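You operate a simulated robot arm through the tools that you are given. There is no shell and no other tool.

Carry out the task below with a simulated two-armed robot. There is one attempt and no reset: what you move stays moved.

Task
Take the rag from the flat end of the bench and lay it out flat on the deck before the grooved roller.
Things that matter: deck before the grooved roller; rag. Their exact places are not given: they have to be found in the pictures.

The check looks at the end state, three seconds after you hand in, the way a careful person would. Anything else that was tipped, shoved, dropped, spilled or broken makes it a failure.

Robot
Two 7-joint arms with two-finger parallel grippers on one trunk, on a base that moves. Base frame: it is fixed to the floor where the robot stands at the start and does not move with it; the origin is under the middle of the robot, x ahead of it, y to its left, z up; the surface under the hand at the start is at about z = 0.92. Readings come in m, degrees, newtons and seconds.
The left shoulder is at the start at [0.05, 0.161, 1.148], the right one opposite. With the tool pointing down near the work surface each hand reaches from about 0.24 to 0.68 m from the robot's upright axis, wherever it stands, measured 20 degrees to its own side. Places, roughly: deck before the grooved roller [0.7, -1, 0.9]. Payload 3.43 kg a hand.
The TCP of each hand is the grasp point between the finger pads, 0.03 m short of the fingertips. In the tool frame z runs along the fingers and y along their closing line. Largest opening 0.094 m; finger width 0.028, thickness 0.01; the body of the gripper, 0.05 by 0.096 m, starts 0.055 m behind the TCP.
Orientation is that of the tool frame in the base frame, as [roll, pitch, yaw] about the fixed x, y, z axes, in that order (R = Rz(yaw) Ry(pitch) Rx(roll)). With the fingers straight down and closing along the base's y, the tool's x points along the base's -x, its y along +y and its z along -z.

Tools
- The arms move only by the tool arm_command. It takes "left_motion", "right_motion" or both (then of equal length, played together; a hand with none holds still); each is a list of rows, each a list of 3 entries, a list of its own where there are three numbers: the opening, from 0 (shut) to 1 (fully open), then the shift along the tool's x, y, z in m, then the turn, a rotation vector about the tool's x, y, z in degrees. In form: [[jaw, [dx, dy, dz], [ax, ay, az]], ...]. A call has 1 to 20 rows; each row shifts and turns the commanded pose from where the row before left it, along the tool's axes as they then stand. Rows are played at 5 a second. More than 0.05 m and 8.6 degrees between two rows, or a gripper value outside its range, and nothing of the call is played. Where a pose cannot be reached the arm comes as near as it can. A force on the tool above 40 N (or 10 N above the force at the start of the call, whichever is more), or a blocked arm, ends the call early, and 0.2 s more pass. The fingers move at their own pace (about 0.045 m/s each) and stop on an object; they squeeze with about 25 N. The grip force told is the motor's: it shows also when the fingers shut on nothing. Time passes only in rows, and 0.2 s behind the last, so rows that do not move let the fingers close. It gives the time, the measured TCP pose, the force on the tool (base axes), the opening and the grip force at its end, in the units of the frame above (readings bear some noise), with the torque about the TCP (base axes, N m) and any sound that the robot's microphone picked up.
- Cameras (640 x 400 px; columns grow to the right, rows downward): "scene" is now at [0.1338, -0.0041, 1.292]; the picture's right is [-0.04, -1.00, 0.00], its down [-0.39, 0.02, -0.92] and it looks along [0.92, -0.04, -0.39] (base axes); focal length 270 px, centre (320, 200). "left" rides on the left gripper at [0.076, -0.014, -0.102] in its tool frame; the picture's right is [0.18, 0.98, 0.00], its down [-0.75, 0.14, -0.64] and it looks along [-0.63, 0.12, 0.77] (tool axes); focal length 243 px, centre (320, 200). "right" rides on the right gripper at [0.076, 0.014, -0.102] in its tool frame; the picture's right is [-0.18, 0.98, 0.00], its down [-0.75, -0.14, -0.64] and it looks along [-0.63, -0.12, 0.77] (tool axes); focal length 243 px, centre (320, 200).
- camera(camera): a new picture of that camera. It takes no simulated time.
- move_column(by): slides the trunk up (or, below 0, down) by that many m; the arms and the scene camera ride with it, the base frame stays. It gives what a move gives, with no picture.
- base_move(legs): drives the robot by 1 to 6 legs, each [ahead, left, turn to the left] in m, m and degrees, along the robot's own axes; the way and the turn of a leg run together, so that a leg with both is an arc; at most 1.5 m and 180 degrees a leg. The arms and the cameras ride along, it lands a little off, and it stops where it bumps. It gives what a move gives.
- pan_tilt(pan, tilt): turns the head with the scene camera to pan (to the left, within 80 degrees either way) and tilt (down, from -29 to 69), counted from straight ahead of the robot. It gives what a move gives.
- measure_at(camera, pixels): for up to 12 pixels [column, row] of the newest picture of that camera ("zoom" is the newest enlarged one), the place [x, y, z] in the base frame of the surface seen there, good to about 0.003 m. It takes no simulated time.
- inspect(camera, box): a new picture of the part [left, top, right, bottom] of that camera's present view, enlarged. It takes no simulated time.
- close_job(): hands the job in; it is judged then, once.

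Open the grippers and draw the arms clear of the work before you hand the job in, unless the task says otherwise.

The tools are called as name(argument=value, ...) on one line, values as JSON. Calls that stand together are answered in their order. arm_command: Moves the arms, as the interface text tells. Its arguments: {"type":"object","properties":{"left_motion":{"type":"array"},"right_motion":{"type":"array"}},"required":[]} The other tools are called the same way: move_column (by) moves the trunk up or down; base_move (legs) drives the base; pan_tilt (pan, tilt) turns the head that bears the scene camera; camera (camera) takes a picture; measure_at (camera, pixels) gives the place of the surface under pixels of a picture; inspect (camera, box) takes an enlarged picture of a part of a camera's view; close_job () hands the job in.

At the start:

```text
time: 0.0
left_tool_pos: [0.4202, 0.1747, 1.1283]
left_ee_rot: [-179.9, 0.1, -179.8]
left_wrist_force: [0.4, 0.3, 0.6]
left_wrist_torque: [-0.02, -0.02, 0.0]
left_gripper_width: 0.094
left_finger_force: 0.0
right_tool_pos: [0.3744, -0.1671, 1.0603]
right_ee_rot: [-180.0, -0.1, -180.0]
right_wrist_force: [0.2, -0.1, -0.2]
right_wrist_torque: [0.0, -0.02, 0.0]
right_gripper_width: 0.0941
right_finger_force: 0.0
trunk travel left (down, up): [-0.175, 0.092]
robot x, y, heading: [-0.0059, 0.0019, -0.1]
head pan, tilt (commanded): [-2.3, 23.1]
```

scene: 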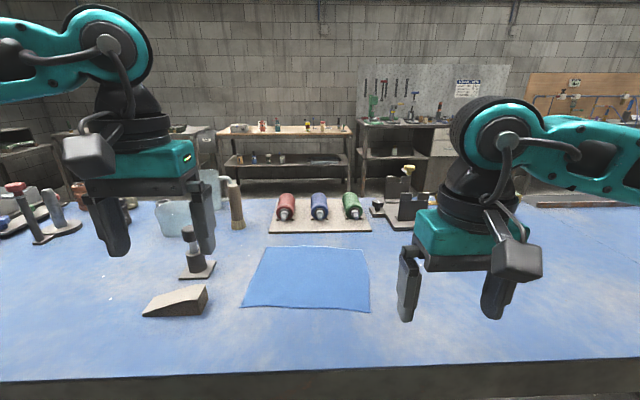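
right: 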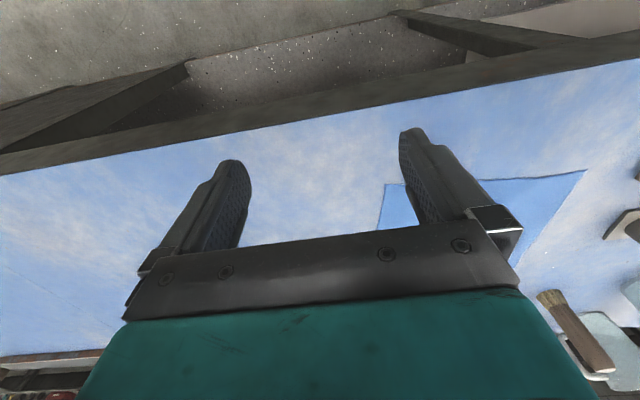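
left: 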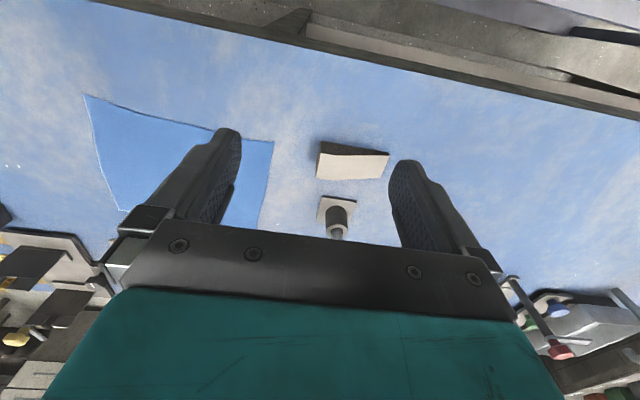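

The scene picture shows a blue rag lying flat with corners near (262,247), (365,250), (368,312), (242,307). I measure these corners and the bench edge, and pan the head right to look for the grooved roller.

measure_at(camera="scene", pixels=[[264, 248], [363, 251], [367, 310], [244, 305], [310, 280], [310, 340], [310, 378], [180, 300], [195, 262], [320, 225], [420, 350], [240, 220]])

pan_tilt(pan=-55, tilt=25)

camera(camera="scene")

```text
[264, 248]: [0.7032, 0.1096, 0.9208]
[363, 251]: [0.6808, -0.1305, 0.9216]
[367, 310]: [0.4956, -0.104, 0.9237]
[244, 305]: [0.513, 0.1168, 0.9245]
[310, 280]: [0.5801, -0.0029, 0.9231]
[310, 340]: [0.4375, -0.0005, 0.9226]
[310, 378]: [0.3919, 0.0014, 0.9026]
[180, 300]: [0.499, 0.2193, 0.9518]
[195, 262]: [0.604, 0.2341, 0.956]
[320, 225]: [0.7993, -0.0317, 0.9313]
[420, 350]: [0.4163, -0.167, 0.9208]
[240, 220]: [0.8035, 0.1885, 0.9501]
```

```text
time: 1.2
left_tool_pos: [0.4206, 0.1757, 1.1285]
left_ee_rot: [-179.9, 0.1, -179.8]
left_wrist_force: [-1.0, 0.6, 0.0]
left_wrist_torque: [0.01, -0.01, -0.01]
left_gripper_width: 0.094
left_finger_force: 0.1
right_tool_pos: [0.3727, -0.1671, 1.0605]
right_ee_rot: [179.9, 0.0, 180.0]
right_wrist_force: [0.0, -0.3, -0.3]
right_wrist_torque: [0.01, 0.0, -0.04]
right_gripper_width: 0.094
right_finger_force: 0.0
trunk travel left (down, up): [-0.175, 0.092]
robot x, y, heading: [0.0007, -0.0015, 0.3]
head pan, tilt (commanded): [-55.0, 25.0]
```

```text
taken
```

scene: 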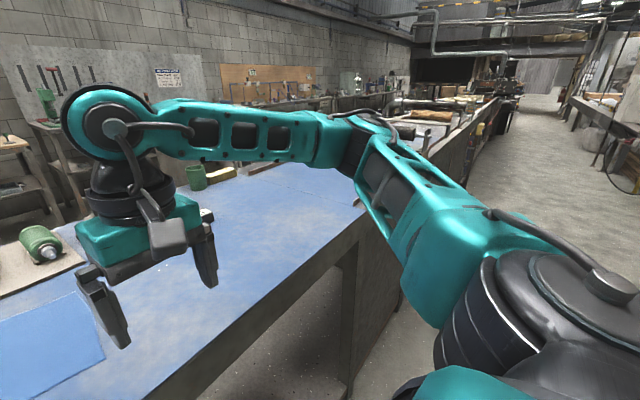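

The arm hides much of the right-hand side; I look for the roller with other head angles and take enlarged views.

pan_tilt(pan=-35, tilt=15)

camera(camera="scene")

pan_tilt(pan=40, tilt=20)

camera(camera="scene")

```text
time: 2.0
left_tool_pos: [0.4206, 0.1731, 1.1278]
left_ee_rot: [-180.0, 0.0, 180.0]
left_wrist_force: [0.5, 0.7, 0.4]
left_wrist_torque: [-0.01, 0.0, 0.04]
left_gripper_width: 0.0942
left_finger_force: 0.1
right_tool_pos: [0.3729, -0.1671, 1.06]
right_ee_rot: [180.0, 0.0, 180.0]
right_wrist_force: [0.8, -0.3, 0.5]
right_wrist_torque: [-0.02, 0.01, 0.02]
right_gripper_width: 0.094
right_finger_force: 0.0
trunk travel left (down, up): [-0.175, 0.092]
robot x, y, heading: [-0.0, -0.0007, 0.0]
head pan, tilt (commanded): [-35.0, 15.0]
```

```text
taken
```

scene: 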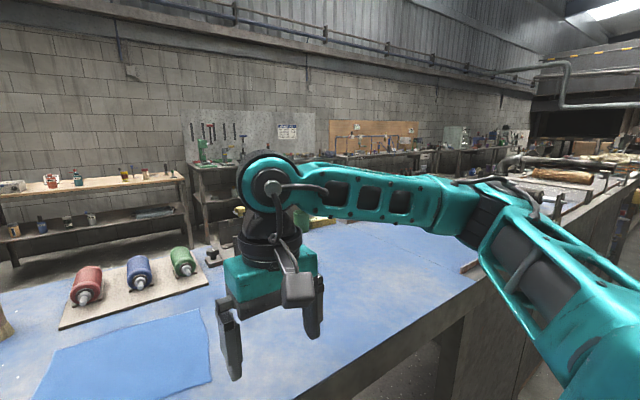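

```text
time: 3.5
left_tool_pos: [0.4206, 0.1747, 1.1294]
left_ee_rot: [179.9, 0.0, -179.9]
left_wrist_force: [-0.6, -0.2, 0.1]
left_wrist_torque: [-0.03, -0.01, 0.01]
left_gripper_width: 0.094
left_finger_force: 0.1
right_tool_pos: [0.3732, -0.1675, 1.0603]
right_ee_rot: [179.9, 0.0, 179.9]
right_wrist_force: [-0.1, 0.6, 0.1]
right_wrist_torque: [0.0, -0.02, -0.01]
right_gripper_width: 0.0939
right_finger_force: 0.0
trunk travel left (down, up): [-0.175, 0.092]
robot x, y, heading: [0.001, 0.0032, 0.0]
head pan, tilt (commanded): [40.0, 20.0]
```

```text
taken
```

scene: 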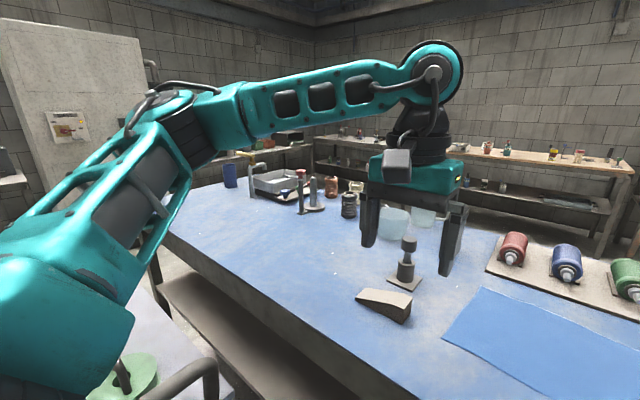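

The bench runs on to the right where something like a roller bed is visible around (480-640,150-260) in the pan -35 view. I go back there and zoom in.

pan_tilt(pan=-45, tilt=15)

inspect(camera="scene", box=[300, 120, 640, 330])

camera(camera="scene")

```text
time: 5.1
left_tool_pos: [0.421, 0.1741, 1.1294]
left_ee_rot: [179.9, -0.1, -179.9]
left_wrist_force: [-0.5, 0.4, -1.0]
left_wrist_torque: [-0.02, 0.01, 0.0]
left_gripper_width: 0.0939
left_finger_force: 0.1
right_tool_pos: [0.3741, -0.1683, 1.0602]
right_ee_rot: [180.0, 0.0, -179.9]
right_wrist_force: [0.9, -0.7, -1.0]
right_wrist_torque: [-0.01, -0.04, 0.0]
right_gripper_width: 0.0941
right_finger_force: 0.0
trunk travel left (down, up): [-0.175, 0.092]
robot x, y, heading: [-0.0023, 0.001, 0.1]
head pan, tilt (commanded): [-45.0, 15.0]
```

```text
1.88 times, centred on (470, 225) of scene
```

zoom: 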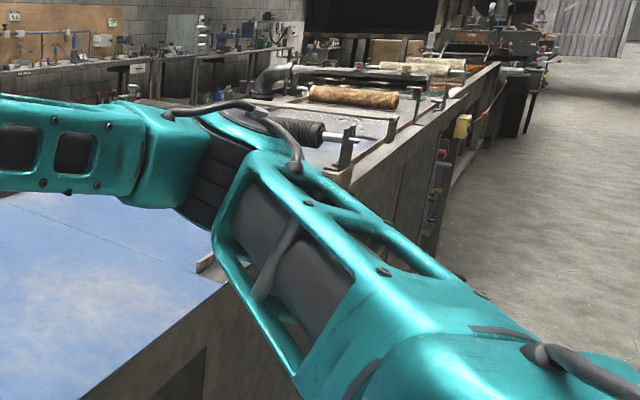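

```text
taken
```

scene: 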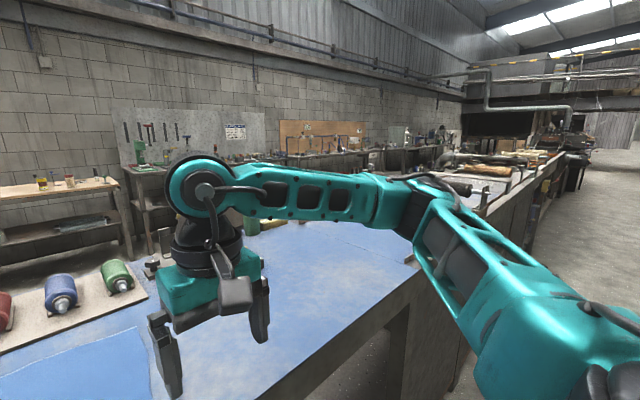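

In the zoom I see a raised strip near (210,265), and beyond it a dark roller at about (310,130). I measure these.

measure_at(camera="zoom", pixels=[[205, 268], [212, 275], [60, 250], [300, 132], [320, 155], [345, 145], [350, 95], [390, 140], [225, 280], [335, 165], [425, 65], [270, 75]])

```text
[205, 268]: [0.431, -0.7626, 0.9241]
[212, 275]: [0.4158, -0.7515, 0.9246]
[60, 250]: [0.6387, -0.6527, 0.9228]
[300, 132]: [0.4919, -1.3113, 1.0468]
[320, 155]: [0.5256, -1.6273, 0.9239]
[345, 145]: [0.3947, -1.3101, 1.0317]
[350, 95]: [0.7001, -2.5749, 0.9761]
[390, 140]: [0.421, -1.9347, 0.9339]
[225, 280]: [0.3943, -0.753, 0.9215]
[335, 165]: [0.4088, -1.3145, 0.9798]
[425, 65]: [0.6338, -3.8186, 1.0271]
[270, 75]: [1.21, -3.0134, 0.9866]
```

The dark roller is at about y=-1.31, with the deck between it and the strip at y=-0.76. Before driving I look to both sides for obstacles.

pan_tilt(pan=-80, tilt=30)

camera(camera="scene")

pan_tilt(pan=80, tilt=40)

camera(camera="scene")

```text
time: 6.1
left_tool_pos: [0.4205, 0.1744, 1.1285]
left_ee_rot: [179.9, 0.0, -180.0]
left_wrist_force: [-0.2, 0.3, 0.4]
left_wrist_torque: [0.02, 0.01, 0.01]
left_gripper_width: 0.0939
left_finger_force: 0.1
right_tool_pos: [0.3745, -0.1686, 1.06]
right_ee_rot: [180.0, -0.1, 180.0]
right_wrist_force: [0.1, -0.2, 0.1]
right_wrist_torque: [0.01, -0.01, -0.02]
right_gripper_width: 0.0939
right_finger_force: 0.1
trunk travel left (down, up): [-0.175, 0.092]
robot x, y, heading: [-0.001, -0.0005, -0.1]
head pan, tilt (commanded): [-80.0, 30.0]
```

```text
taken
```

scene: 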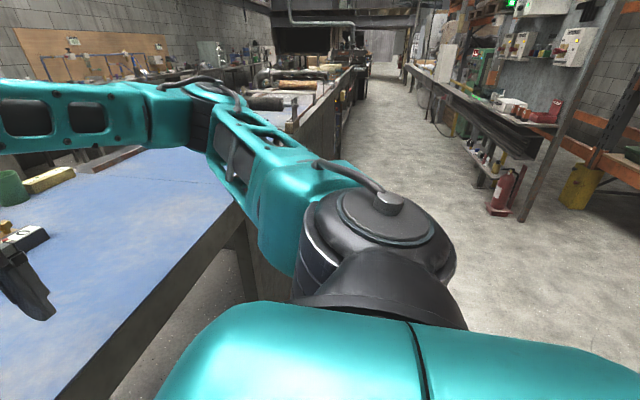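

```text
time: 8.6
left_tool_pos: [0.4191, 0.1745, 1.1292]
left_ee_rot: [180.0, 0.0, -179.9]
left_wrist_force: [0.8, 0.2, 0.0]
left_wrist_torque: [0.02, 0.03, 0.01]
left_gripper_width: 0.094
left_finger_force: 0.1
right_tool_pos: [0.373, -0.169, 1.0606]
right_ee_rot: [179.9, 0.0, -179.9]
right_wrist_force: [-0.4, -0.8, -0.2]
right_wrist_torque: [-0.02, -0.01, 0.01]
right_gripper_width: 0.0943
right_finger_force: 0.1
trunk travel left (down, up): [-0.175, 0.092]
robot x, y, heading: [0.002, 0.001, 0.2]
head pan, tilt (commanded): [80.0, 40.0]
```

```text
taken
```

scene: 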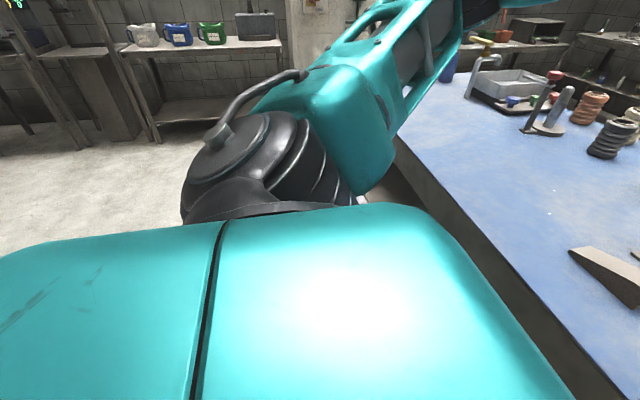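

The floor beside and behind looks clear. I back off 0.25 m and slide right 0.7 m to inspect the deck, arms staying above the bench.

base_move(legs=[[-0.25, 0, 0], [0, -0.7, 0]])

pan_tilt(pan=-15, tilt=25)

camera(camera="scene")

```text
time: 16.4
left_tool_pos: [0.1784, -0.5153, 1.1288]
left_ee_rot: [-180.0, 0.1, 179.7]
left_wrist_force: [0.7, -0.4, -0.4]
left_wrist_torque: [-0.01, 0.0, -0.01]
left_gripper_width: 0.094
left_finger_force: 0.1
right_tool_pos: [0.1309, -0.8565, 1.0595]
right_ee_rot: [-179.9, 0.0, 179.7]
right_wrist_force: [-0.6, -0.2, -0.2]
right_wrist_torque: [-0.01, 0.02, 0.0]
right_gripper_width: 0.0938
right_finger_force: 0.0
trunk travel left (down, up): [-0.175, 0.092]
robot x, y, heading: [-0.2412, -0.6849, -0.1]
head pan, tilt (commanded): [80.0, 40.0]
```

```text
time: 18.1
left_tool_pos: [0.1791, -0.5152, 1.1293]
left_ee_rot: [180.0, 0.0, 179.8]
left_wrist_force: [-1.0, -0.5, -0.1]
left_wrist_torque: [-0.03, 0.03, 0.0]
left_gripper_width: 0.0939
left_finger_force: 0.0
right_tool_pos: [0.1313, -0.8572, 1.0603]
right_ee_rot: [-179.9, 0.1, 179.7]
right_wrist_force: [0.1, -0.1, -0.1]
right_wrist_torque: [-0.01, -0.03, 0.02]
right_gripper_width: 0.094
right_finger_force: 0.1
trunk travel left (down, up): [-0.175, 0.092]
robot x, y, heading: [-0.2423, -0.6905, -0.3]
head pan, tilt (commanded): [-15.0, 25.0]
```

```text
taken
```

scene: 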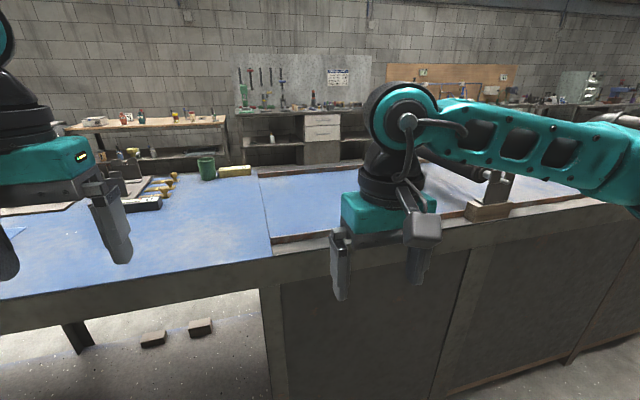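

The deck starts at the seam near (265,210) with rails front and back; the roller is hidden behind the right arm near (490,190). I drive a bit further right and look again.

base_move(legs=[[0, -0.45, 0]])

pan_tilt(pan=0, tilt=25)

camera(camera="scene")

camera(camera="left")

```text
time: 22.7
left_tool_pos: [0.1766, -0.9689, 1.1291]
left_ee_rot: [179.9, 0.0, -179.7]
left_wrist_force: [-0.5, 1.0, 0.7]
left_wrist_torque: [0.0, 0.0, 0.0]
left_gripper_width: 0.0941
left_finger_force: 0.1
right_tool_pos: [0.1299, -1.3107, 1.0594]
right_ee_rot: [179.9, 0.0, -179.9]
right_wrist_force: [-0.2, 0.0, -1.3]
right_wrist_torque: [0.03, 0.01, 0.0]
right_gripper_width: 0.0944
right_finger_force: 0.0
trunk travel left (down, up): [-0.175, 0.092]
robot x, y, heading: [-0.2422, -1.1435, 0.2]
head pan, tilt (commanded): [-15.0, 25.0]
```

```text
time: 23.4
left_tool_pos: [0.1763, -0.9683, 1.1291]
left_ee_rot: [180.0, 0.0, -179.8]
left_wrist_force: [0.0, 0.1, -0.2]
left_wrist_torque: [0.04, 0.01, -0.02]
left_gripper_width: 0.0943
left_finger_force: 0.1
right_tool_pos: [0.1313, -1.3102, 1.0591]
right_ee_rot: [179.9, 0.0, -179.9]
right_wrist_force: [-0.5, 0.8, -0.2]
right_wrist_torque: [-0.04, -0.01, -0.01]
right_gripper_width: 0.0939
right_finger_force: 0.0
trunk travel left (down, up): [-0.175, 0.092]
robot x, y, heading: [-0.2377, -1.1438, 0.0]
head pan, tilt (commanded): [0.0, 25.0]
```

```text
taken
```

scene: 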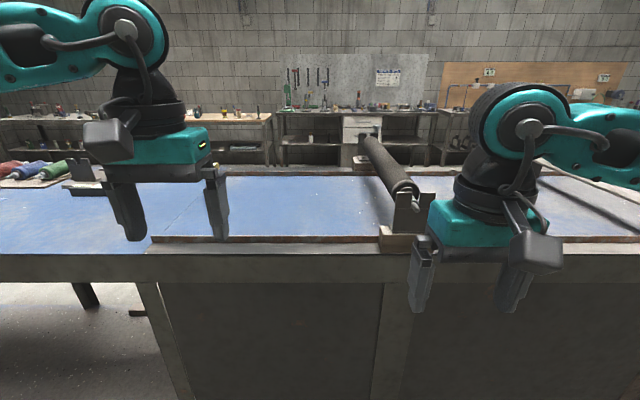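

```text
taken
```

left: 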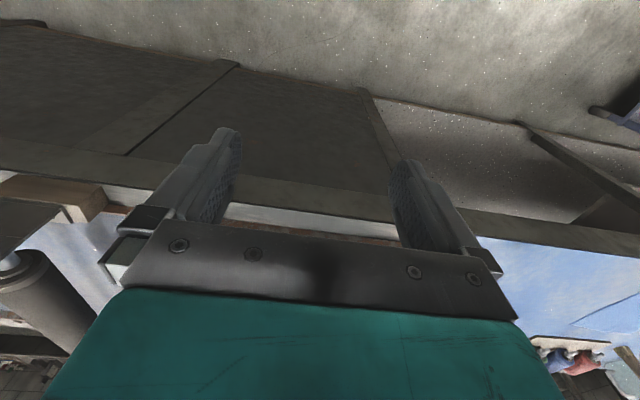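

Now the deck between the seam (left) and a dark roller (360-430,130-240) is visible. I zoom in to check for grooves and measure the deck bounds.

inspect(camera="scene", box=[330, 120, 460, 260])

measure_at(camera="scene", pixels=[[230, 238], [300, 235], [300, 239], [300, 245], [370, 236], [300, 225], [300, 200], [300, 180], [300, 175], [160, 232], [380, 230], [410, 200]])

inspect(camera="scene", box=[130, 150, 330, 280])

```text
2.86 times, centred on (395, 190) of scene
```

zoom: 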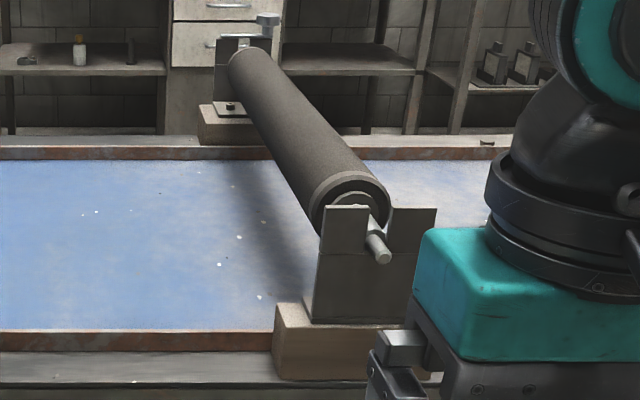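

```text
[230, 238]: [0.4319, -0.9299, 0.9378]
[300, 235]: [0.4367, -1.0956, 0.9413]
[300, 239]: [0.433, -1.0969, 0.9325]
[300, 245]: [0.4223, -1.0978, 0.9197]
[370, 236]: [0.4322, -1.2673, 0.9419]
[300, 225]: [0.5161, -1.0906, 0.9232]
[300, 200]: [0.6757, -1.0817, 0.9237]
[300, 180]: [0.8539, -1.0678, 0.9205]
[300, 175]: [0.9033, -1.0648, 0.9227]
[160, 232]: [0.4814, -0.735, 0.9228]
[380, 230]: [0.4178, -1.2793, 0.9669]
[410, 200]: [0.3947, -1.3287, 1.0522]
```

```text
3.08 times, centred on (230, 215) of scene
```

zoom: 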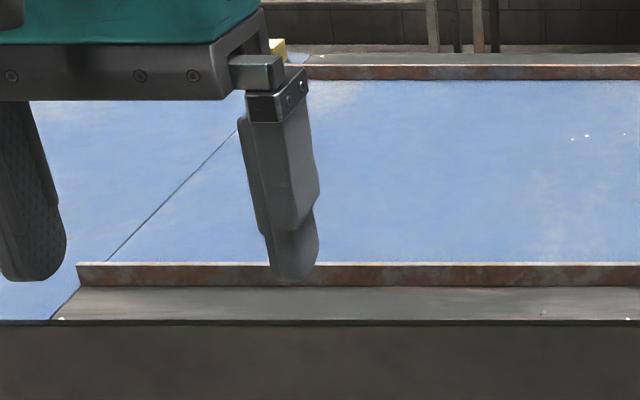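

The hint place [0.7, -1, 0.9] matches the blue deck between the seam (y≈-0.75) and this roller (y≈-1.3), railed at x≈0.43. I measure the roller extents and the right arm's elbow height so I know the clearances.

measure_at(camera="scene", pixels=[[500, 110], [540, 130], [600, 130], [630, 150], [600, 180], [362, 142], [372, 160], [390, 185], [400, 215], [425, 210], [355, 170], [345, 177]])

pan_tilt(pan=-50, tilt=20)

camera(camera="scene")

```text
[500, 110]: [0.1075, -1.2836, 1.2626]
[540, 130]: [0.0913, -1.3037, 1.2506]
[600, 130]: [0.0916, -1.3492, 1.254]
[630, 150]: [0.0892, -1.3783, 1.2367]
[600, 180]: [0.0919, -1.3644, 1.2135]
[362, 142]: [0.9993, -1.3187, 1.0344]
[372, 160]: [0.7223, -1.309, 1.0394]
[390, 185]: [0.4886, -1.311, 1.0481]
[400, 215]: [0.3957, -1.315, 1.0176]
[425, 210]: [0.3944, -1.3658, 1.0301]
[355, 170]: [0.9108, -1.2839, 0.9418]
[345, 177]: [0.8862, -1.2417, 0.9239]
```

```text
time: 24.6
left_tool_pos: [0.1773, -0.9687, 1.1284]
left_ee_rot: [-180.0, 0.1, -179.9]
left_wrist_force: [0.6, 0.2, 0.3]
left_wrist_torque: [-0.01, -0.01, -0.01]
left_gripper_width: 0.094
left_finger_force: 0.1
right_tool_pos: [0.1312, -1.3106, 1.0592]
right_ee_rot: [-180.0, 0.1, -179.9]
right_wrist_force: [0.0, 0.2, 0.0]
right_wrist_torque: [0.02, 0.02, 0.0]
right_gripper_width: 0.0942
right_finger_force: 0.0
trunk travel left (down, up): [-0.175, 0.092]
robot x, y, heading: [-0.2419, -1.1426, 0.1]
head pan, tilt (commanded): [-50.0, 20.0]
```

```text
taken
```

scene: 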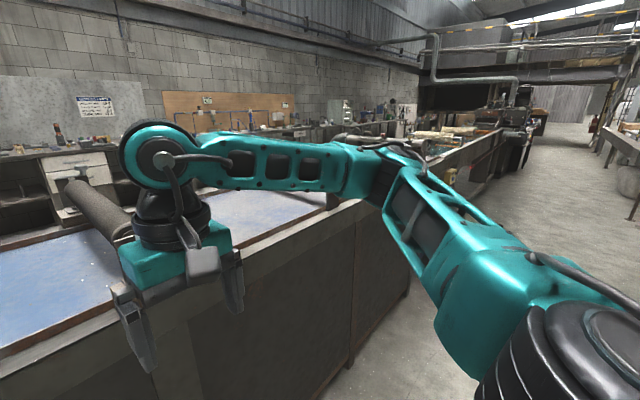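

The forearm sits at z≈1.2, well above the roller (top ≈1.05). I drive back to the rag, staying backed off while sliding left.

base_move(legs=[[0, 1.143, 0]])

pan_tilt(pan=0, tilt=40)

camera(camera="scene")

inspect(camera="scene", box=[220, 120, 420, 250])

```text
time: 34.8
left_tool_pos: [0.1797, 0.1556, 1.1297]
left_ee_rot: [-179.9, -0.1, 179.8]
left_wrist_force: [0.2, 0.2, -0.5]
left_wrist_torque: [0.0, 0.0, 0.0]
left_gripper_width: 0.0941
left_finger_force: 0.0
right_tool_pos: [0.1323, -0.1884, 1.0604]
right_ee_rot: [-180.0, 0.0, 179.7]
right_wrist_force: [0.0, -0.1, -0.4]
right_wrist_torque: [0.04, 0.02, 0.02]
right_gripper_width: 0.094
right_finger_force: 0.0
trunk travel left (down, up): [-0.175, 0.092]
robot x, y, heading: [-0.2382, -0.0167, -0.2]
head pan, tilt (commanded): [-50.0, 20.0]
```

```text
time: 35.9
left_tool_pos: [0.1801, 0.1551, 1.1286]
left_ee_rot: [179.9, 0.0, 179.8]
left_wrist_force: [0.5, -0.4, -0.1]
left_wrist_torque: [0.0, 0.01, 0.03]
left_gripper_width: 0.0937
left_finger_force: 0.1
right_tool_pos: [0.1309, -0.187, 1.0594]
right_ee_rot: [-179.9, 0.0, 179.7]
right_wrist_force: [1.0, 0.4, 0.0]
right_wrist_torque: [0.02, -0.02, -0.01]
right_gripper_width: 0.0939
right_finger_force: 0.0
trunk travel left (down, up): [-0.175, 0.092]
robot x, y, heading: [-0.2384, -0.0148, -0.2]
head pan, tilt (commanded): [0.0, 40.0]
```

```text
taken
```

scene: 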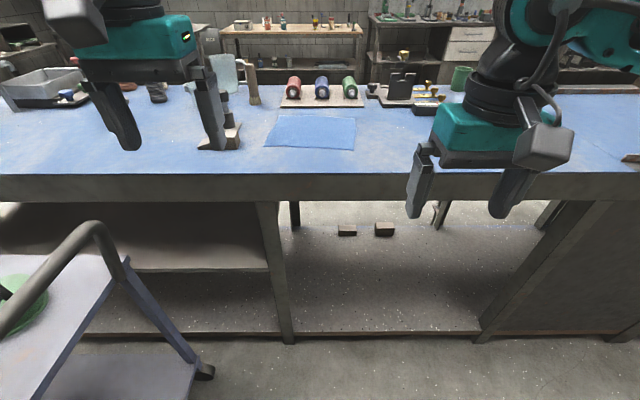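

```text
3.08 times, centred on (320, 185) of scene
```

zoom: 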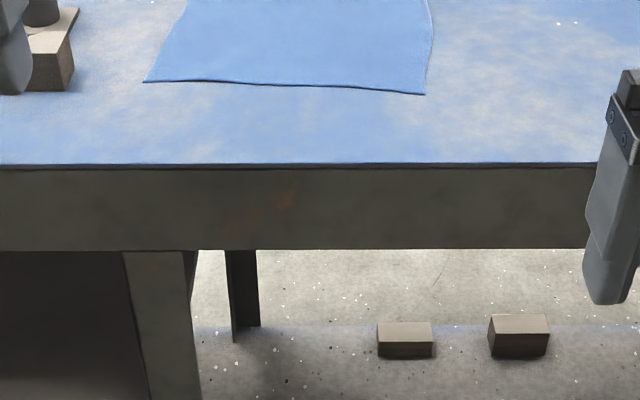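

There's a small cart with a handle at the left front (50-130,220-380); I measure it to stay clear, plus the bench edge and rag near corners.

measure_at(camera="scene", pixels=[[98, 225], [70, 245], [125, 262], [205, 370], [320, 172], [268, 147], [354, 149], [272, 119], [352, 121], [215, 150], [235, 140], [310, 135]])

```text
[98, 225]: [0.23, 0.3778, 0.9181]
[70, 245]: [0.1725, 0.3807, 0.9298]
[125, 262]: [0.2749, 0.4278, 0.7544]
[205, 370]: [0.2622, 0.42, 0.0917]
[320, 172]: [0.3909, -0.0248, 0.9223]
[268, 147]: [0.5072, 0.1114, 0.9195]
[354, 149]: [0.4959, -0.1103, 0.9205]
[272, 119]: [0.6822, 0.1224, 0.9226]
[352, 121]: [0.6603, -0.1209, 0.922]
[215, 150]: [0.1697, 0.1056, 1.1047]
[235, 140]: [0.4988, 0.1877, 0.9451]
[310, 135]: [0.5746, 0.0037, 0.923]
```

The cart handle is at y≈0.38, so I stay right of it. Now I rotate both hands 90° in place (cameras outward) so that the jaws close along base x, across the rag's near edge.

arm_command(left_motion=[[1, [0, 0, 0], [0, 0, 8.18]], [1, [0, 0, 0], [0, 0, 8.18]], [1, [0, 0, 0], [0, 0, 8.18]], [1, [0, 0, 0], [0, 0, 8.18]], [1, [0, 0, 0], [0, 0, 8.18]], [1, [0, 0, 0], [0, 0, 8.18]], [1, [0, 0, 0], [0, 0, 8.18]], [1, [0, 0, 0], [0, 0, 8.18]], [1, [0, 0, 0], [0, 0, 8.18]], [1, [0, 0, 0], [0, 0, 8.18]], [1, [0, 0, 0], [0, 0, 8.2]], [1, [0, 0, 0], [0, 0, 0]]], right_motion=[[1, [0, 0, 0], [0, 0, -8.18]], [1, [0, 0, 0], [0, 0, -8.18]], [1, [0, 0, 0], [0, 0, -8.18]], [1, [0, 0, 0], [0, 0, -8.18]], [1, [0, 0, 0], [0, 0, -8.18]], [1, [0, 0, 0], [0, 0, -8.18]], [1, [0, 0, 0], [0, 0, -8.18]], [1, [0, 0, 0], [0, 0, -8.18]], [1, [0, 0, 0], [0, 0, -8.18]], [1, [0, 0, 0], [0, 0, -8.18]], [1, [0, 0, 0], [0, 0, -8.2]], [1, [0, 0, 0], [0, 0, 0]]])

camera(camera="scene")

```text
time: 38.5
left_tool_pos: [0.0649, 0.0818, 1.115]
left_ee_rot: [179.9, 0.0, 89.9]
left_wrist_force: [0.3, -0.2, -0.4]
left_wrist_torque: [-0.01, -0.02, 0.01]
left_gripper_width: 0.094
left_finger_force: 0.0
left hand out of reach, approached as far as the arm can: row 8, 9, 10, 11
right_tool_pos: [0.1311, -0.1878, 1.0598]
right_ee_rot: [179.9, -0.1, -114.8]
right_wrist_force: [0.3, -0.3, -0.3]
right_wrist_torque: [-0.02, -0.02, 0.01]
right_gripper_width: 0.094
right_finger_force: 0.1
right hand out of reach, approached as far as the arm can: row 9, 10, 11
trunk travel left (down, up): [-0.175, 0.092]
robot x, y, heading: [-0.2436, -0.0177, -0.4]
head pan, tilt (commanded): [0.0, 40.0]
```

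```text
taken
```

scene: 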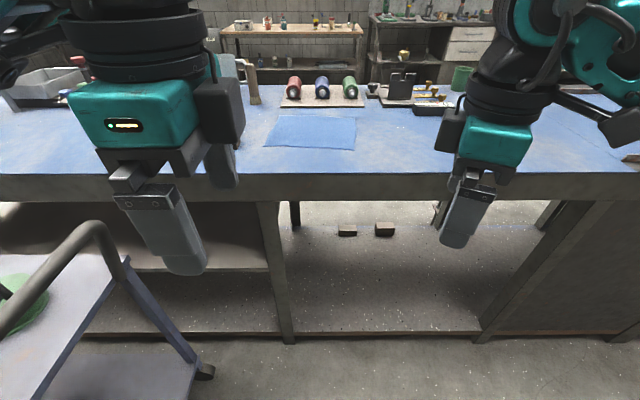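

The left hand was limited because the arm is folded close; extending forward should relieve the wrist. I move both hands 0.2 m forward in small rows (left +tool y, right −tool y), still well above the bench.

arm_command(left_motion=[[1, [0, 0.03, 0], [0, 0, 0]], [1, [0, 0.04, 0], [0, 0, 0]], [1, [0, 0.04, 0], [0, 0, 0]], [1, [0, 0.04, 0], [0, 0, 0]], [1, [0, 0.04, 0], [0, 0, 0]], [1, [0, 0, 0], [0, 0, 0]]], right_motion=[[1, [0, -0.03, -0.01], [0, 0, 0]], [1, [0, -0.04, -0.01], [0, 0, 0]], [1, [0, -0.04, -0.02], [0, 0, 0]], [1, [0, -0.04, -0.02], [0, 0, 0]], [1, [0, -0.04, 0], [0, 0, 0]], [1, [0, 0, 0], [0, 0, 0]]])

camera(camera="scene")

```text
time: 39.9
left_tool_pos: [0.0879, 0.0262, 1.1023]
left_ee_rot: [179.8, 0.0, 89.8]
left_wrist_force: [-0.1, 0.5, 0.3]
left_wrist_torque: [0.01, -0.01, -0.02]
left_gripper_width: 0.094
left_finger_force: 0.0
left hand out of reach, approached as far as the arm can: row 1, 2, 3, 4, 5
right_tool_pos: [0.1423, -0.1904, 1.0591]
right_ee_rot: [-179.9, 0.0, -115.2]
right_wrist_force: [0.6, 0.0, 0.7]
right_wrist_torque: [0.0, 0.01, 0.0]
right_gripper_width: 0.0941
right_finger_force: 0.1
right hand out of reach, approached as far as the arm can: row 1, 2, 3, 4, 5
trunk travel left (down, up): [-0.175, 0.092]
robot x, y, heading: [-0.2425, -0.02, -0.3]
head pan, tilt (commanded): [0.0, 40.0]
```

```text
taken
```

scene: 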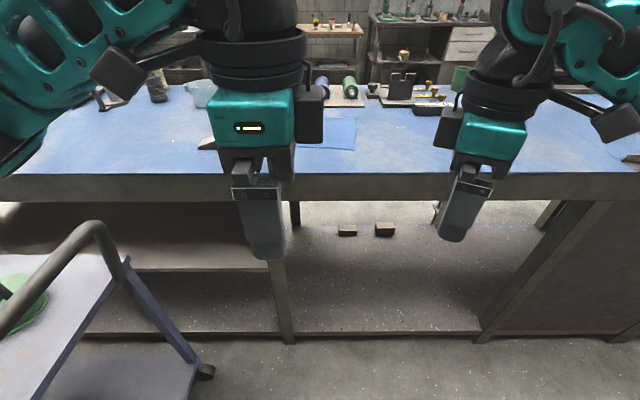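

Both wrists are at their limits turning outward. I turn both back toward the start yaw and see where the commanded poses end.

arm_command(left_motion=[[1, [0, 0, 0], [0, 0, -8.18]], [1, [0, 0, 0], [0, 0, -8.18]], [1, [0, 0, 0], [0, 0, -8.18]], [1, [0, 0, 0], [0, 0, -8.18]], [1, [0, 0, 0], [0, 0, -8.18]], [1, [0, 0, 0], [0, 0, -8.18]], [1, [0, 0, 0], [0, 0, -8.18]], [1, [0, 0, 0], [0, 0, -8.18]], [1, [0, 0, 0], [0, 0, -8.18]], [1, [0, 0, 0], [0, 0, -8.18]], [1, [0, 0, 0], [0, 0, -8.2]], [1, [0, 0, 0], [0, 0, 0]]], right_motion=[[1, [0, 0, 0], [0, 0, 8.18]], [1, [0, 0, 0], [0, 0, 8.18]], [1, [0, 0, 0], [0, 0, 8.18]], [1, [0, 0, 0], [0, 0, 8.18]], [1, [0, 0, 0], [0, 0, 8.18]], [1, [0, 0, 0], [0, 0, 8.18]], [1, [0, 0, 0], [0, 0, 8.18]], [1, [0, 0, 0], [0, 0, 8.18]], [1, [0, 0, 0], [0, 0, 8.18]], [1, [0, 0, 0], [0, 0, 8.18]], [1, [0, 0, 0], [0, 0, 8.2]], [1, [0, 0, 0], [0, 0, 0]]])

camera(camera="scene")

```text
time: 42.5
left_tool_pos: [0.086, 0.0224, 1.1048]
left_ee_rot: [179.9, 0.0, 179.9]
left_wrist_force: [-0.5, 0.3, -0.2]
left_wrist_torque: [0.02, -0.01, 0.03]
left_gripper_width: 0.0941
left_finger_force: 0.1
right_tool_pos: [0.1441, -0.1896, 1.0562]
right_ee_rot: [-180.0, 0.0, 155.0]
right_wrist_force: [0.2, 0.3, -0.6]
right_wrist_torque: [-0.01, -0.04, -0.02]
right_gripper_width: 0.094
right_finger_force: 0.0
trunk travel left (down, up): [-0.175, 0.092]
robot x, y, heading: [-0.2395, -0.0191, -0.2]
head pan, tilt (commanded): [0.0, 40.0]
```

```text
taken
```

scene: 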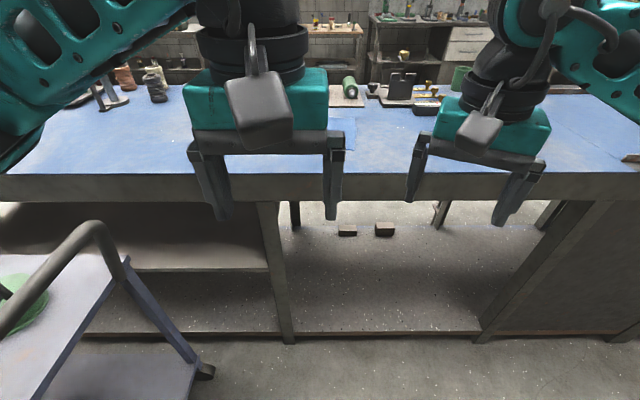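

Commands are relative to the reached pose, good. I bring both hands to yaw 180 in a comfortable mid-reach spot before trying the inward rotation.

arm_command(left_motion=[[1, [-0.02, 0.03, 0], [0, 0, 0]], [1, [-0.03, 0.03, 0], [0, 0, 0]], [1, [-0.03, 0.03, 0], [0, 0, 0]], [1, [-0.035, 0.03, 0], [0, 0, 0]], [1, [-0.04, 0, 0], [0, 0, 0]], [1, [0, 0, 0], [0, 0, 0]]], right_motion=[[1, [0, 0, 0], [0, 0, -8.4]], [1, [0, 0, 0], [0, 0, -8.4]], [1, [0, 0, 0], [0, 0, -8.2]], [1, [-0.03, 0.01, -0.015], [0, 0, 0]], [1, [-0.03, 0.01, -0.015], [0, 0, 0]], [1, [-0.035, 0.01, -0.015], [0, 0, 0]]])

```text
time: 43.9
left_tool_pos: [0.2419, 0.1423, 1.1023]
left_ee_rot: [-179.9, 0.0, 179.7]
left_wrist_force: [0.5, 0.7, -0.5]
left_wrist_torque: [-0.03, -0.01, -0.02]
left_gripper_width: 0.094
left_finger_force: 0.1
right_tool_pos: [0.2384, -0.16, 1.0983]
right_ee_rot: [-179.9, 0.0, -179.8]
right_wrist_force: [-1.0, 0.0, -0.1]
right_wrist_torque: [-0.02, 0.01, -0.01]
right_gripper_width: 0.094
right_finger_force: 0.1
trunk travel left (down, up): [-0.175, 0.092]
robot x, y, heading: [-0.2404, -0.0184, -0.3]
head pan, tilt (commanded): [0.0, 40.0]
```

Both hands now sit at x≈0.24, yaw 180 (closing along y), which I'll keep: each hand will straddle a side edge of the rag near its front corner. I drive ahead 0.23 m to the starting stance and look.

base_move(legs=[[0.23, 0, 0]])

camera(camera="scene")

camera(camera="left")

camera(camera="right")

```text
time: 45.6
left_tool_pos: [0.4606, 0.1398, 1.1027]
left_ee_rot: [-179.9, 0.0, 179.7]
left_wrist_force: [0.4, -0.7, 0.0]
left_wrist_torque: [0.03, 0.01, -0.02]
left_gripper_width: 0.0941
left_finger_force: 0.0
right_tool_pos: [0.4587, -0.1611, 1.0992]
right_ee_rot: [-180.0, -0.1, -179.9]
right_wrist_force: [-0.2, -0.4, -0.7]
right_wrist_torque: [-0.01, 0.02, 0.0]
right_gripper_width: 0.0941
right_finger_force: 0.0
trunk travel left (down, up): [-0.175, 0.092]
robot x, y, heading: [-0.0209, -0.0223, -0.2]
head pan, tilt (commanded): [0.0, 40.0]
```

```text
taken
```

scene: 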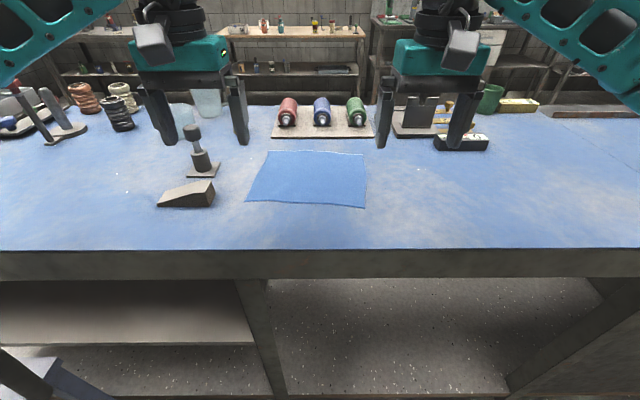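

```text
taken
```

left: 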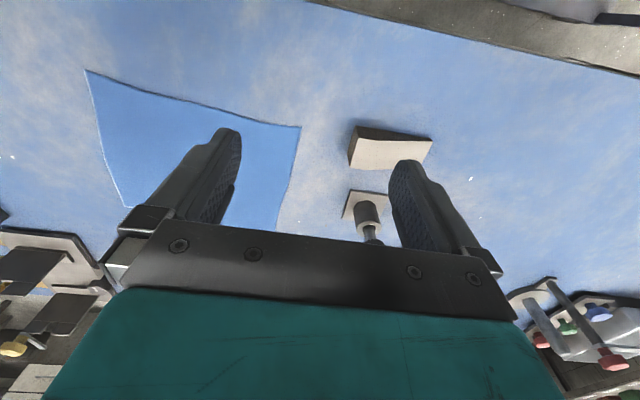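

```text
taken
```

right: 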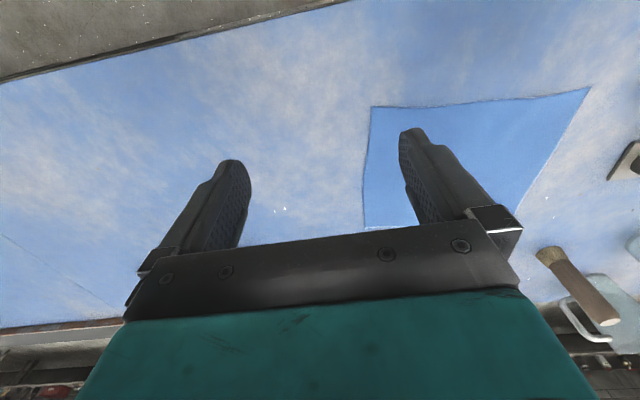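

Now the whole rag is visible, corners near (268,151), (363,154), (366,206), (246,200). I zoom and measure its edges, and the wedge, accurately.

inspect(camera="scene", box=[150, 110, 390, 260])

measure_at(camera="scene", pixels=[[246, 200], [250, 193], [257, 175], [268, 152], [363, 155], [364, 180], [365, 200], [366, 206], [305, 203], [214, 193], [205, 207], [212, 180]])

```text
2.67 times, centred on (270, 185) of scene
```

zoom: 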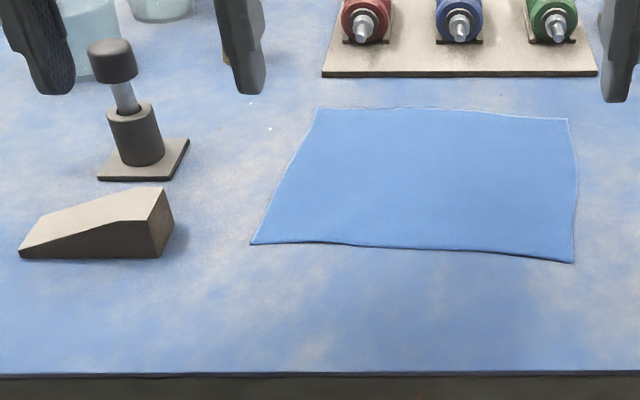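

```text
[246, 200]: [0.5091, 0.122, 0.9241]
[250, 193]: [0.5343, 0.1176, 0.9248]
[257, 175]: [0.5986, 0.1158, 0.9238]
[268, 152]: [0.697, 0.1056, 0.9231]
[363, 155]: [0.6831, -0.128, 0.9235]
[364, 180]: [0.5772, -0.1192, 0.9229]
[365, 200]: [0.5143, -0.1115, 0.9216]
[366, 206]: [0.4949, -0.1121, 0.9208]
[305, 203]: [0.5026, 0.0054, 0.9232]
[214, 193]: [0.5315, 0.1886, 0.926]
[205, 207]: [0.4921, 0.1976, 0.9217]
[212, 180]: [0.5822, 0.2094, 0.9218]
```

Rag side edges: left edge at y≈0.118 (x=0.535), right edge at y≈-0.111 (x=0.52); wedge starts at y≈0.19. I set the jaws to half open and bring each hand over its edge, tips about 3 cm above the rag.

arm_command(left_motion=[[0.53, [-0.0186, -0.0085, 0.02], [0, 0, 0]], [0.53, [-0.0186, -0.0085, 0.03], [0, 0, 0]], [0.53, [-0.0186, -0.0085, 0.03], [0, 0, 0]], [0.53, [-0.0186, -0.0085, 0.033], [0, 0, 0]], [0.53, [0, 0, 0], [0, 0, 0]]], right_motion=[[0.53, [-0.0153, 0.0153, 0.02], [0, 0, 0]], [0.53, [-0.0153, 0.0153, 0.03], [0, 0, 0]], [0.53, [-0.0153, 0.0153, 0.03], [0, 0, 0]], [0.53, [-0.0153, 0.0153, 0.029], [0, 0, 0]], [0.53, [0, 0, 0], [0, 0, 0]]])

camera(camera="scene")

camera(camera="left")

camera(camera="right")

```text
time: 46.8
left_tool_pos: [0.5315, 0.1051, 0.9885]
left_ee_rot: [-180.0, 0.0, 179.7]
left_wrist_force: [-0.2, -0.8, 0.1]
left_wrist_torque: [0.0, 0.01, -0.02]
left_gripper_width: 0.05
left_finger_force: 0.0
right_tool_pos: [0.5197, -0.1012, 0.9887]
right_ee_rot: [-180.0, 0.2, -179.9]
right_wrist_force: [-0.2, -0.7, 0.6]
right_wrist_torque: [0.02, 0.01, 0.0]
right_gripper_width: 0.0497
right_finger_force: 0.1
trunk travel left (down, up): [-0.175, 0.092]
robot x, y, heading: [-0.017, -0.0193, -0.1]
head pan, tilt (commanded): [0.0, 40.0]
```

```text
taken
```

scene: 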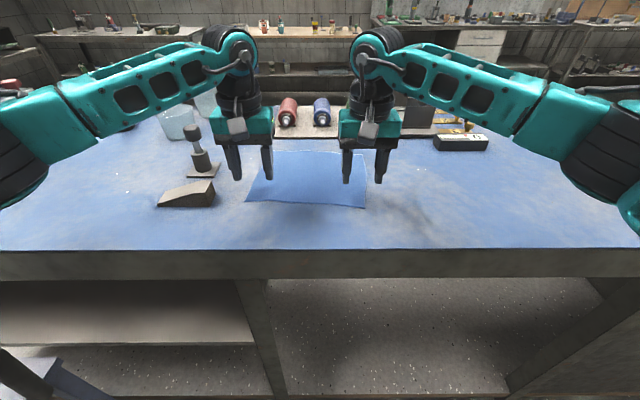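

```text
taken
```

left: 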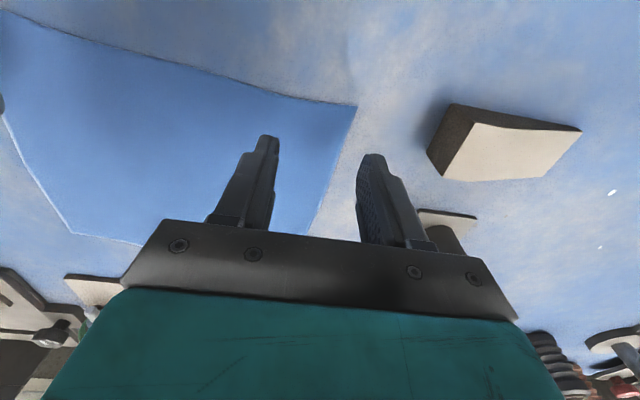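

```text
taken
```

right: 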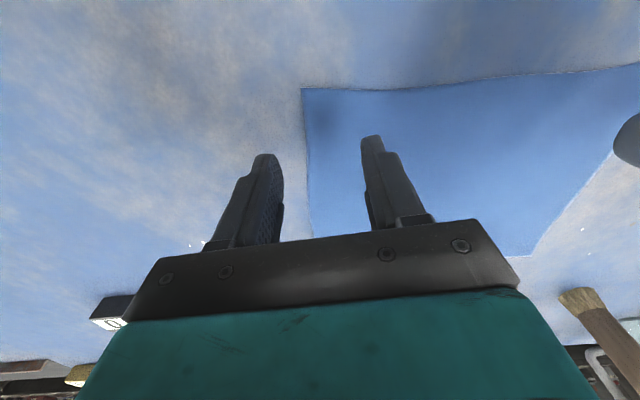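

Both grippers straddle the rag's side edges as planned. I lower both gently until the tips touch the surface.

arm_command(left_motion=[[0.53, [0, 0, 0.012], [0, 0, 0]], [0.53, [0, 0, 0.012], [0, 0, 0]], [0.53, [0, 0, 0.006], [0, 0, 0]], [0.53, [0, 0, 0.004], [0, 0, 0]], [0.53, [0, 0, 0.002], [0, 0, 0]], [0.53, [0, 0, 0], [0, 0, 0]]], right_motion=[[0.53, [0, 0, 0.012], [0, 0, 0]], [0.53, [0, 0, 0.012], [0, 0, 0]], [0.53, [0, 0, 0.006], [0, 0, 0]], [0.53, [0, 0, 0.004], [0, 0, 0]], [0.53, [0, 0, 0.002], [0, 0, 0]], [0.53, [0, 0, 0], [0, 0, 0]]])

inspect(camera="scene", box=[200, 110, 420, 240])

```text
time: 48.2
left_tool_pos: [0.5333, 0.1052, 0.9539]
left_ee_rot: [179.9, 0.0, 179.7]
left_wrist_force: [0.1, -1.1, -0.2]
left_wrist_torque: [-0.02, -0.02, 0.01]
left_gripper_width: 0.0498
left_finger_force: 0.0
right_tool_pos: [0.5195, -0.1014, 0.9536]
right_ee_rot: [180.0, 0.0, -179.9]
right_wrist_force: [0.0, 0.6, -0.4]
right_wrist_torque: [-0.02, 0.0, 0.0]
right_gripper_width: 0.0498
right_finger_force: 0.1
trunk travel left (down, up): [-0.175, 0.092]
robot x, y, heading: [-0.0214, -0.0194, -0.2]
head pan, tilt (commanded): [0.0, 40.0]
```

```text
2.91 times, centred on (310, 175) of scene
```

zoom: 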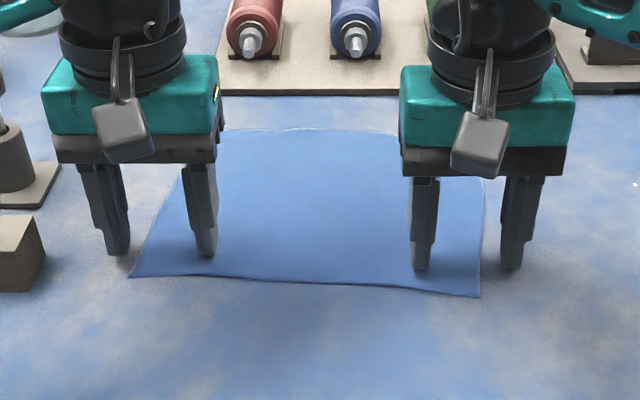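

Tips are at about z=0.9237 with no contact force yet. I lower in 1 mm steps to press lightly.

arm_command(left_motion=[[0.53, [0, 0, 0.001], [0, 0, 0]], [0.53, [0, 0, 0.001], [0, 0, 0]], [0.53, [0, 0, 0.001], [0, 0, 0]]], right_motion=[[0.53, [0, 0, 0.001], [0, 0, 0]], [0.53, [0, 0, 0.001], [0, 0, 0]], [0.53, [0, 0, 0.001], [0, 0, 0]]])

```text
time: 49.0
left_tool_pos: [0.5341, 0.1057, 0.9524]
left_ee_rot: [179.9, 0.1, 179.7]
left_wrist_force: [0.0, -0.2, 2.0]
left_wrist_torque: [-0.02, 0.06, -0.02]
left_gripper_width: 0.0498
left_finger_force: 0.0
right_tool_pos: [0.5196, -0.101, 0.9508]
right_ee_rot: [180.0, 0.1, -179.9]
right_wrist_force: [-0.6, -0.5, 4.5]
right_wrist_torque: [0.12, 0.04, 0.05]
right_gripper_width: 0.0496
right_finger_force: 0.0
trunk travel left (down, up): [-0.175, 0.092]
robot x, y, heading: [-0.0249, -0.0206, -0.2]
head pan, tilt (commanded): [0.0, 40.0]
```

Light contact (2 N left, 4.5 N right). I press the left 1 mm more, then close both jaws slowly with gentle pressure.

arm_command(left_motion=[[0.53, [0, 0, 0.001], [0, 0, 0]], [0.45, [0, 0, 0], [0, 0, 0]], [0.36, [0, 0, 0], [0, 0, 0]], [0.27, [0, 0, 0], [0, 0, 0]], [0.18, [0, 0, 0], [0, 0, 0]], [0.09, [0, 0, 0], [0, 0, 0]], [0, [0, 0, 0], [0, 0, 0]], [0, [0, 0, 0], [0, 0, 0]], [0, [0, 0, 0], [0, 0, 0]]], right_motion=[[0.53, [0, 0, 0], [0, 0, 0]], [0.45, [0, 0, 0], [0, 0, 0]], [0.36, [0, 0, 0], [0, 0, 0]], [0.27, [0, 0, 0], [0, 0, 0]], [0.18, [0, 0, 0], [0, 0, 0]], [0.09, [0, 0, 0], [0, 0, 0]], [0, [0, 0, 0], [0, 0, 0]], [0, [0, 0, 0], [0, 0, 0]], [0, [0, 0, 0], [0, 0, 0]]])

inspect(camera="scene", box=[200, 110, 420, 240])

camera(camera="left")

camera(camera="right")

```text
time: 51.0
left_tool_pos: [0.5334, 0.104, 0.9514]
left_ee_rot: [-179.9, 0.1, 179.8]
left_wrist_force: [0.1, -7.5, 8.2]
left_wrist_torque: [-0.27, 0.05, 0.02]
left_gripper_width: 0.0026
left_finger_force: 25.4
right_tool_pos: [0.5194, -0.0998, 0.9507]
right_ee_rot: [180.0, 0.2, -179.9]
right_wrist_force: [1.2, 4.2, 7.2]
right_wrist_torque: [0.1, -0.01, -0.02]
right_gripper_width: 0.0002
right_finger_force: 25.2
trunk travel left (down, up): [-0.175, 0.092]
robot x, y, heading: [-0.0182, -0.0211, -0.2]
head pan, tilt (commanded): [0.0, 40.0]
```

```text
2.91 times, centred on (310, 175) of scene
```

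zoom: 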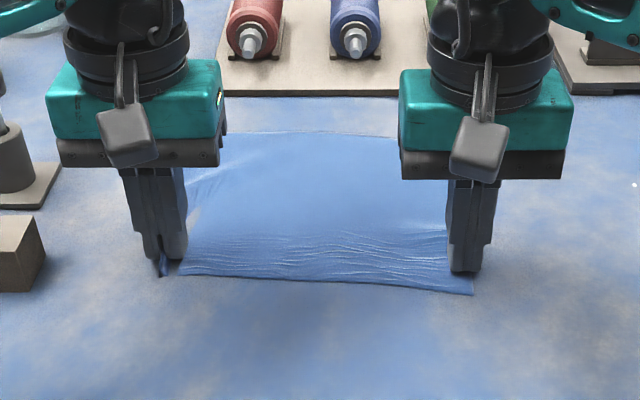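

```text
taken
```

left: 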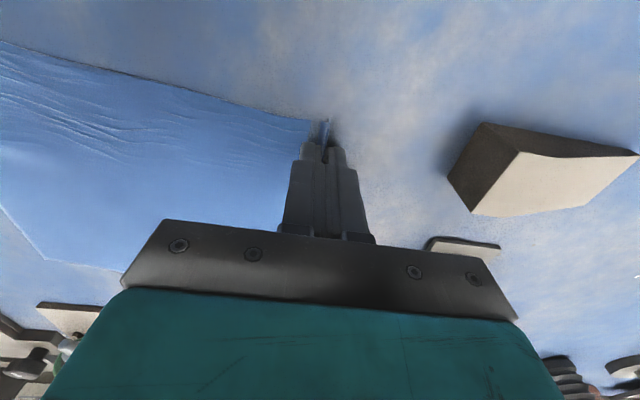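

```text
taken
```

right: 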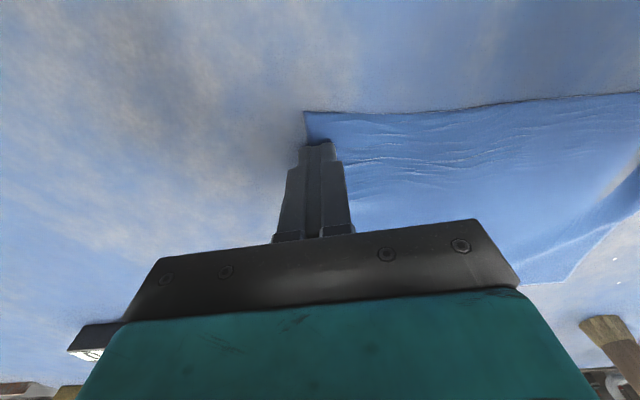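

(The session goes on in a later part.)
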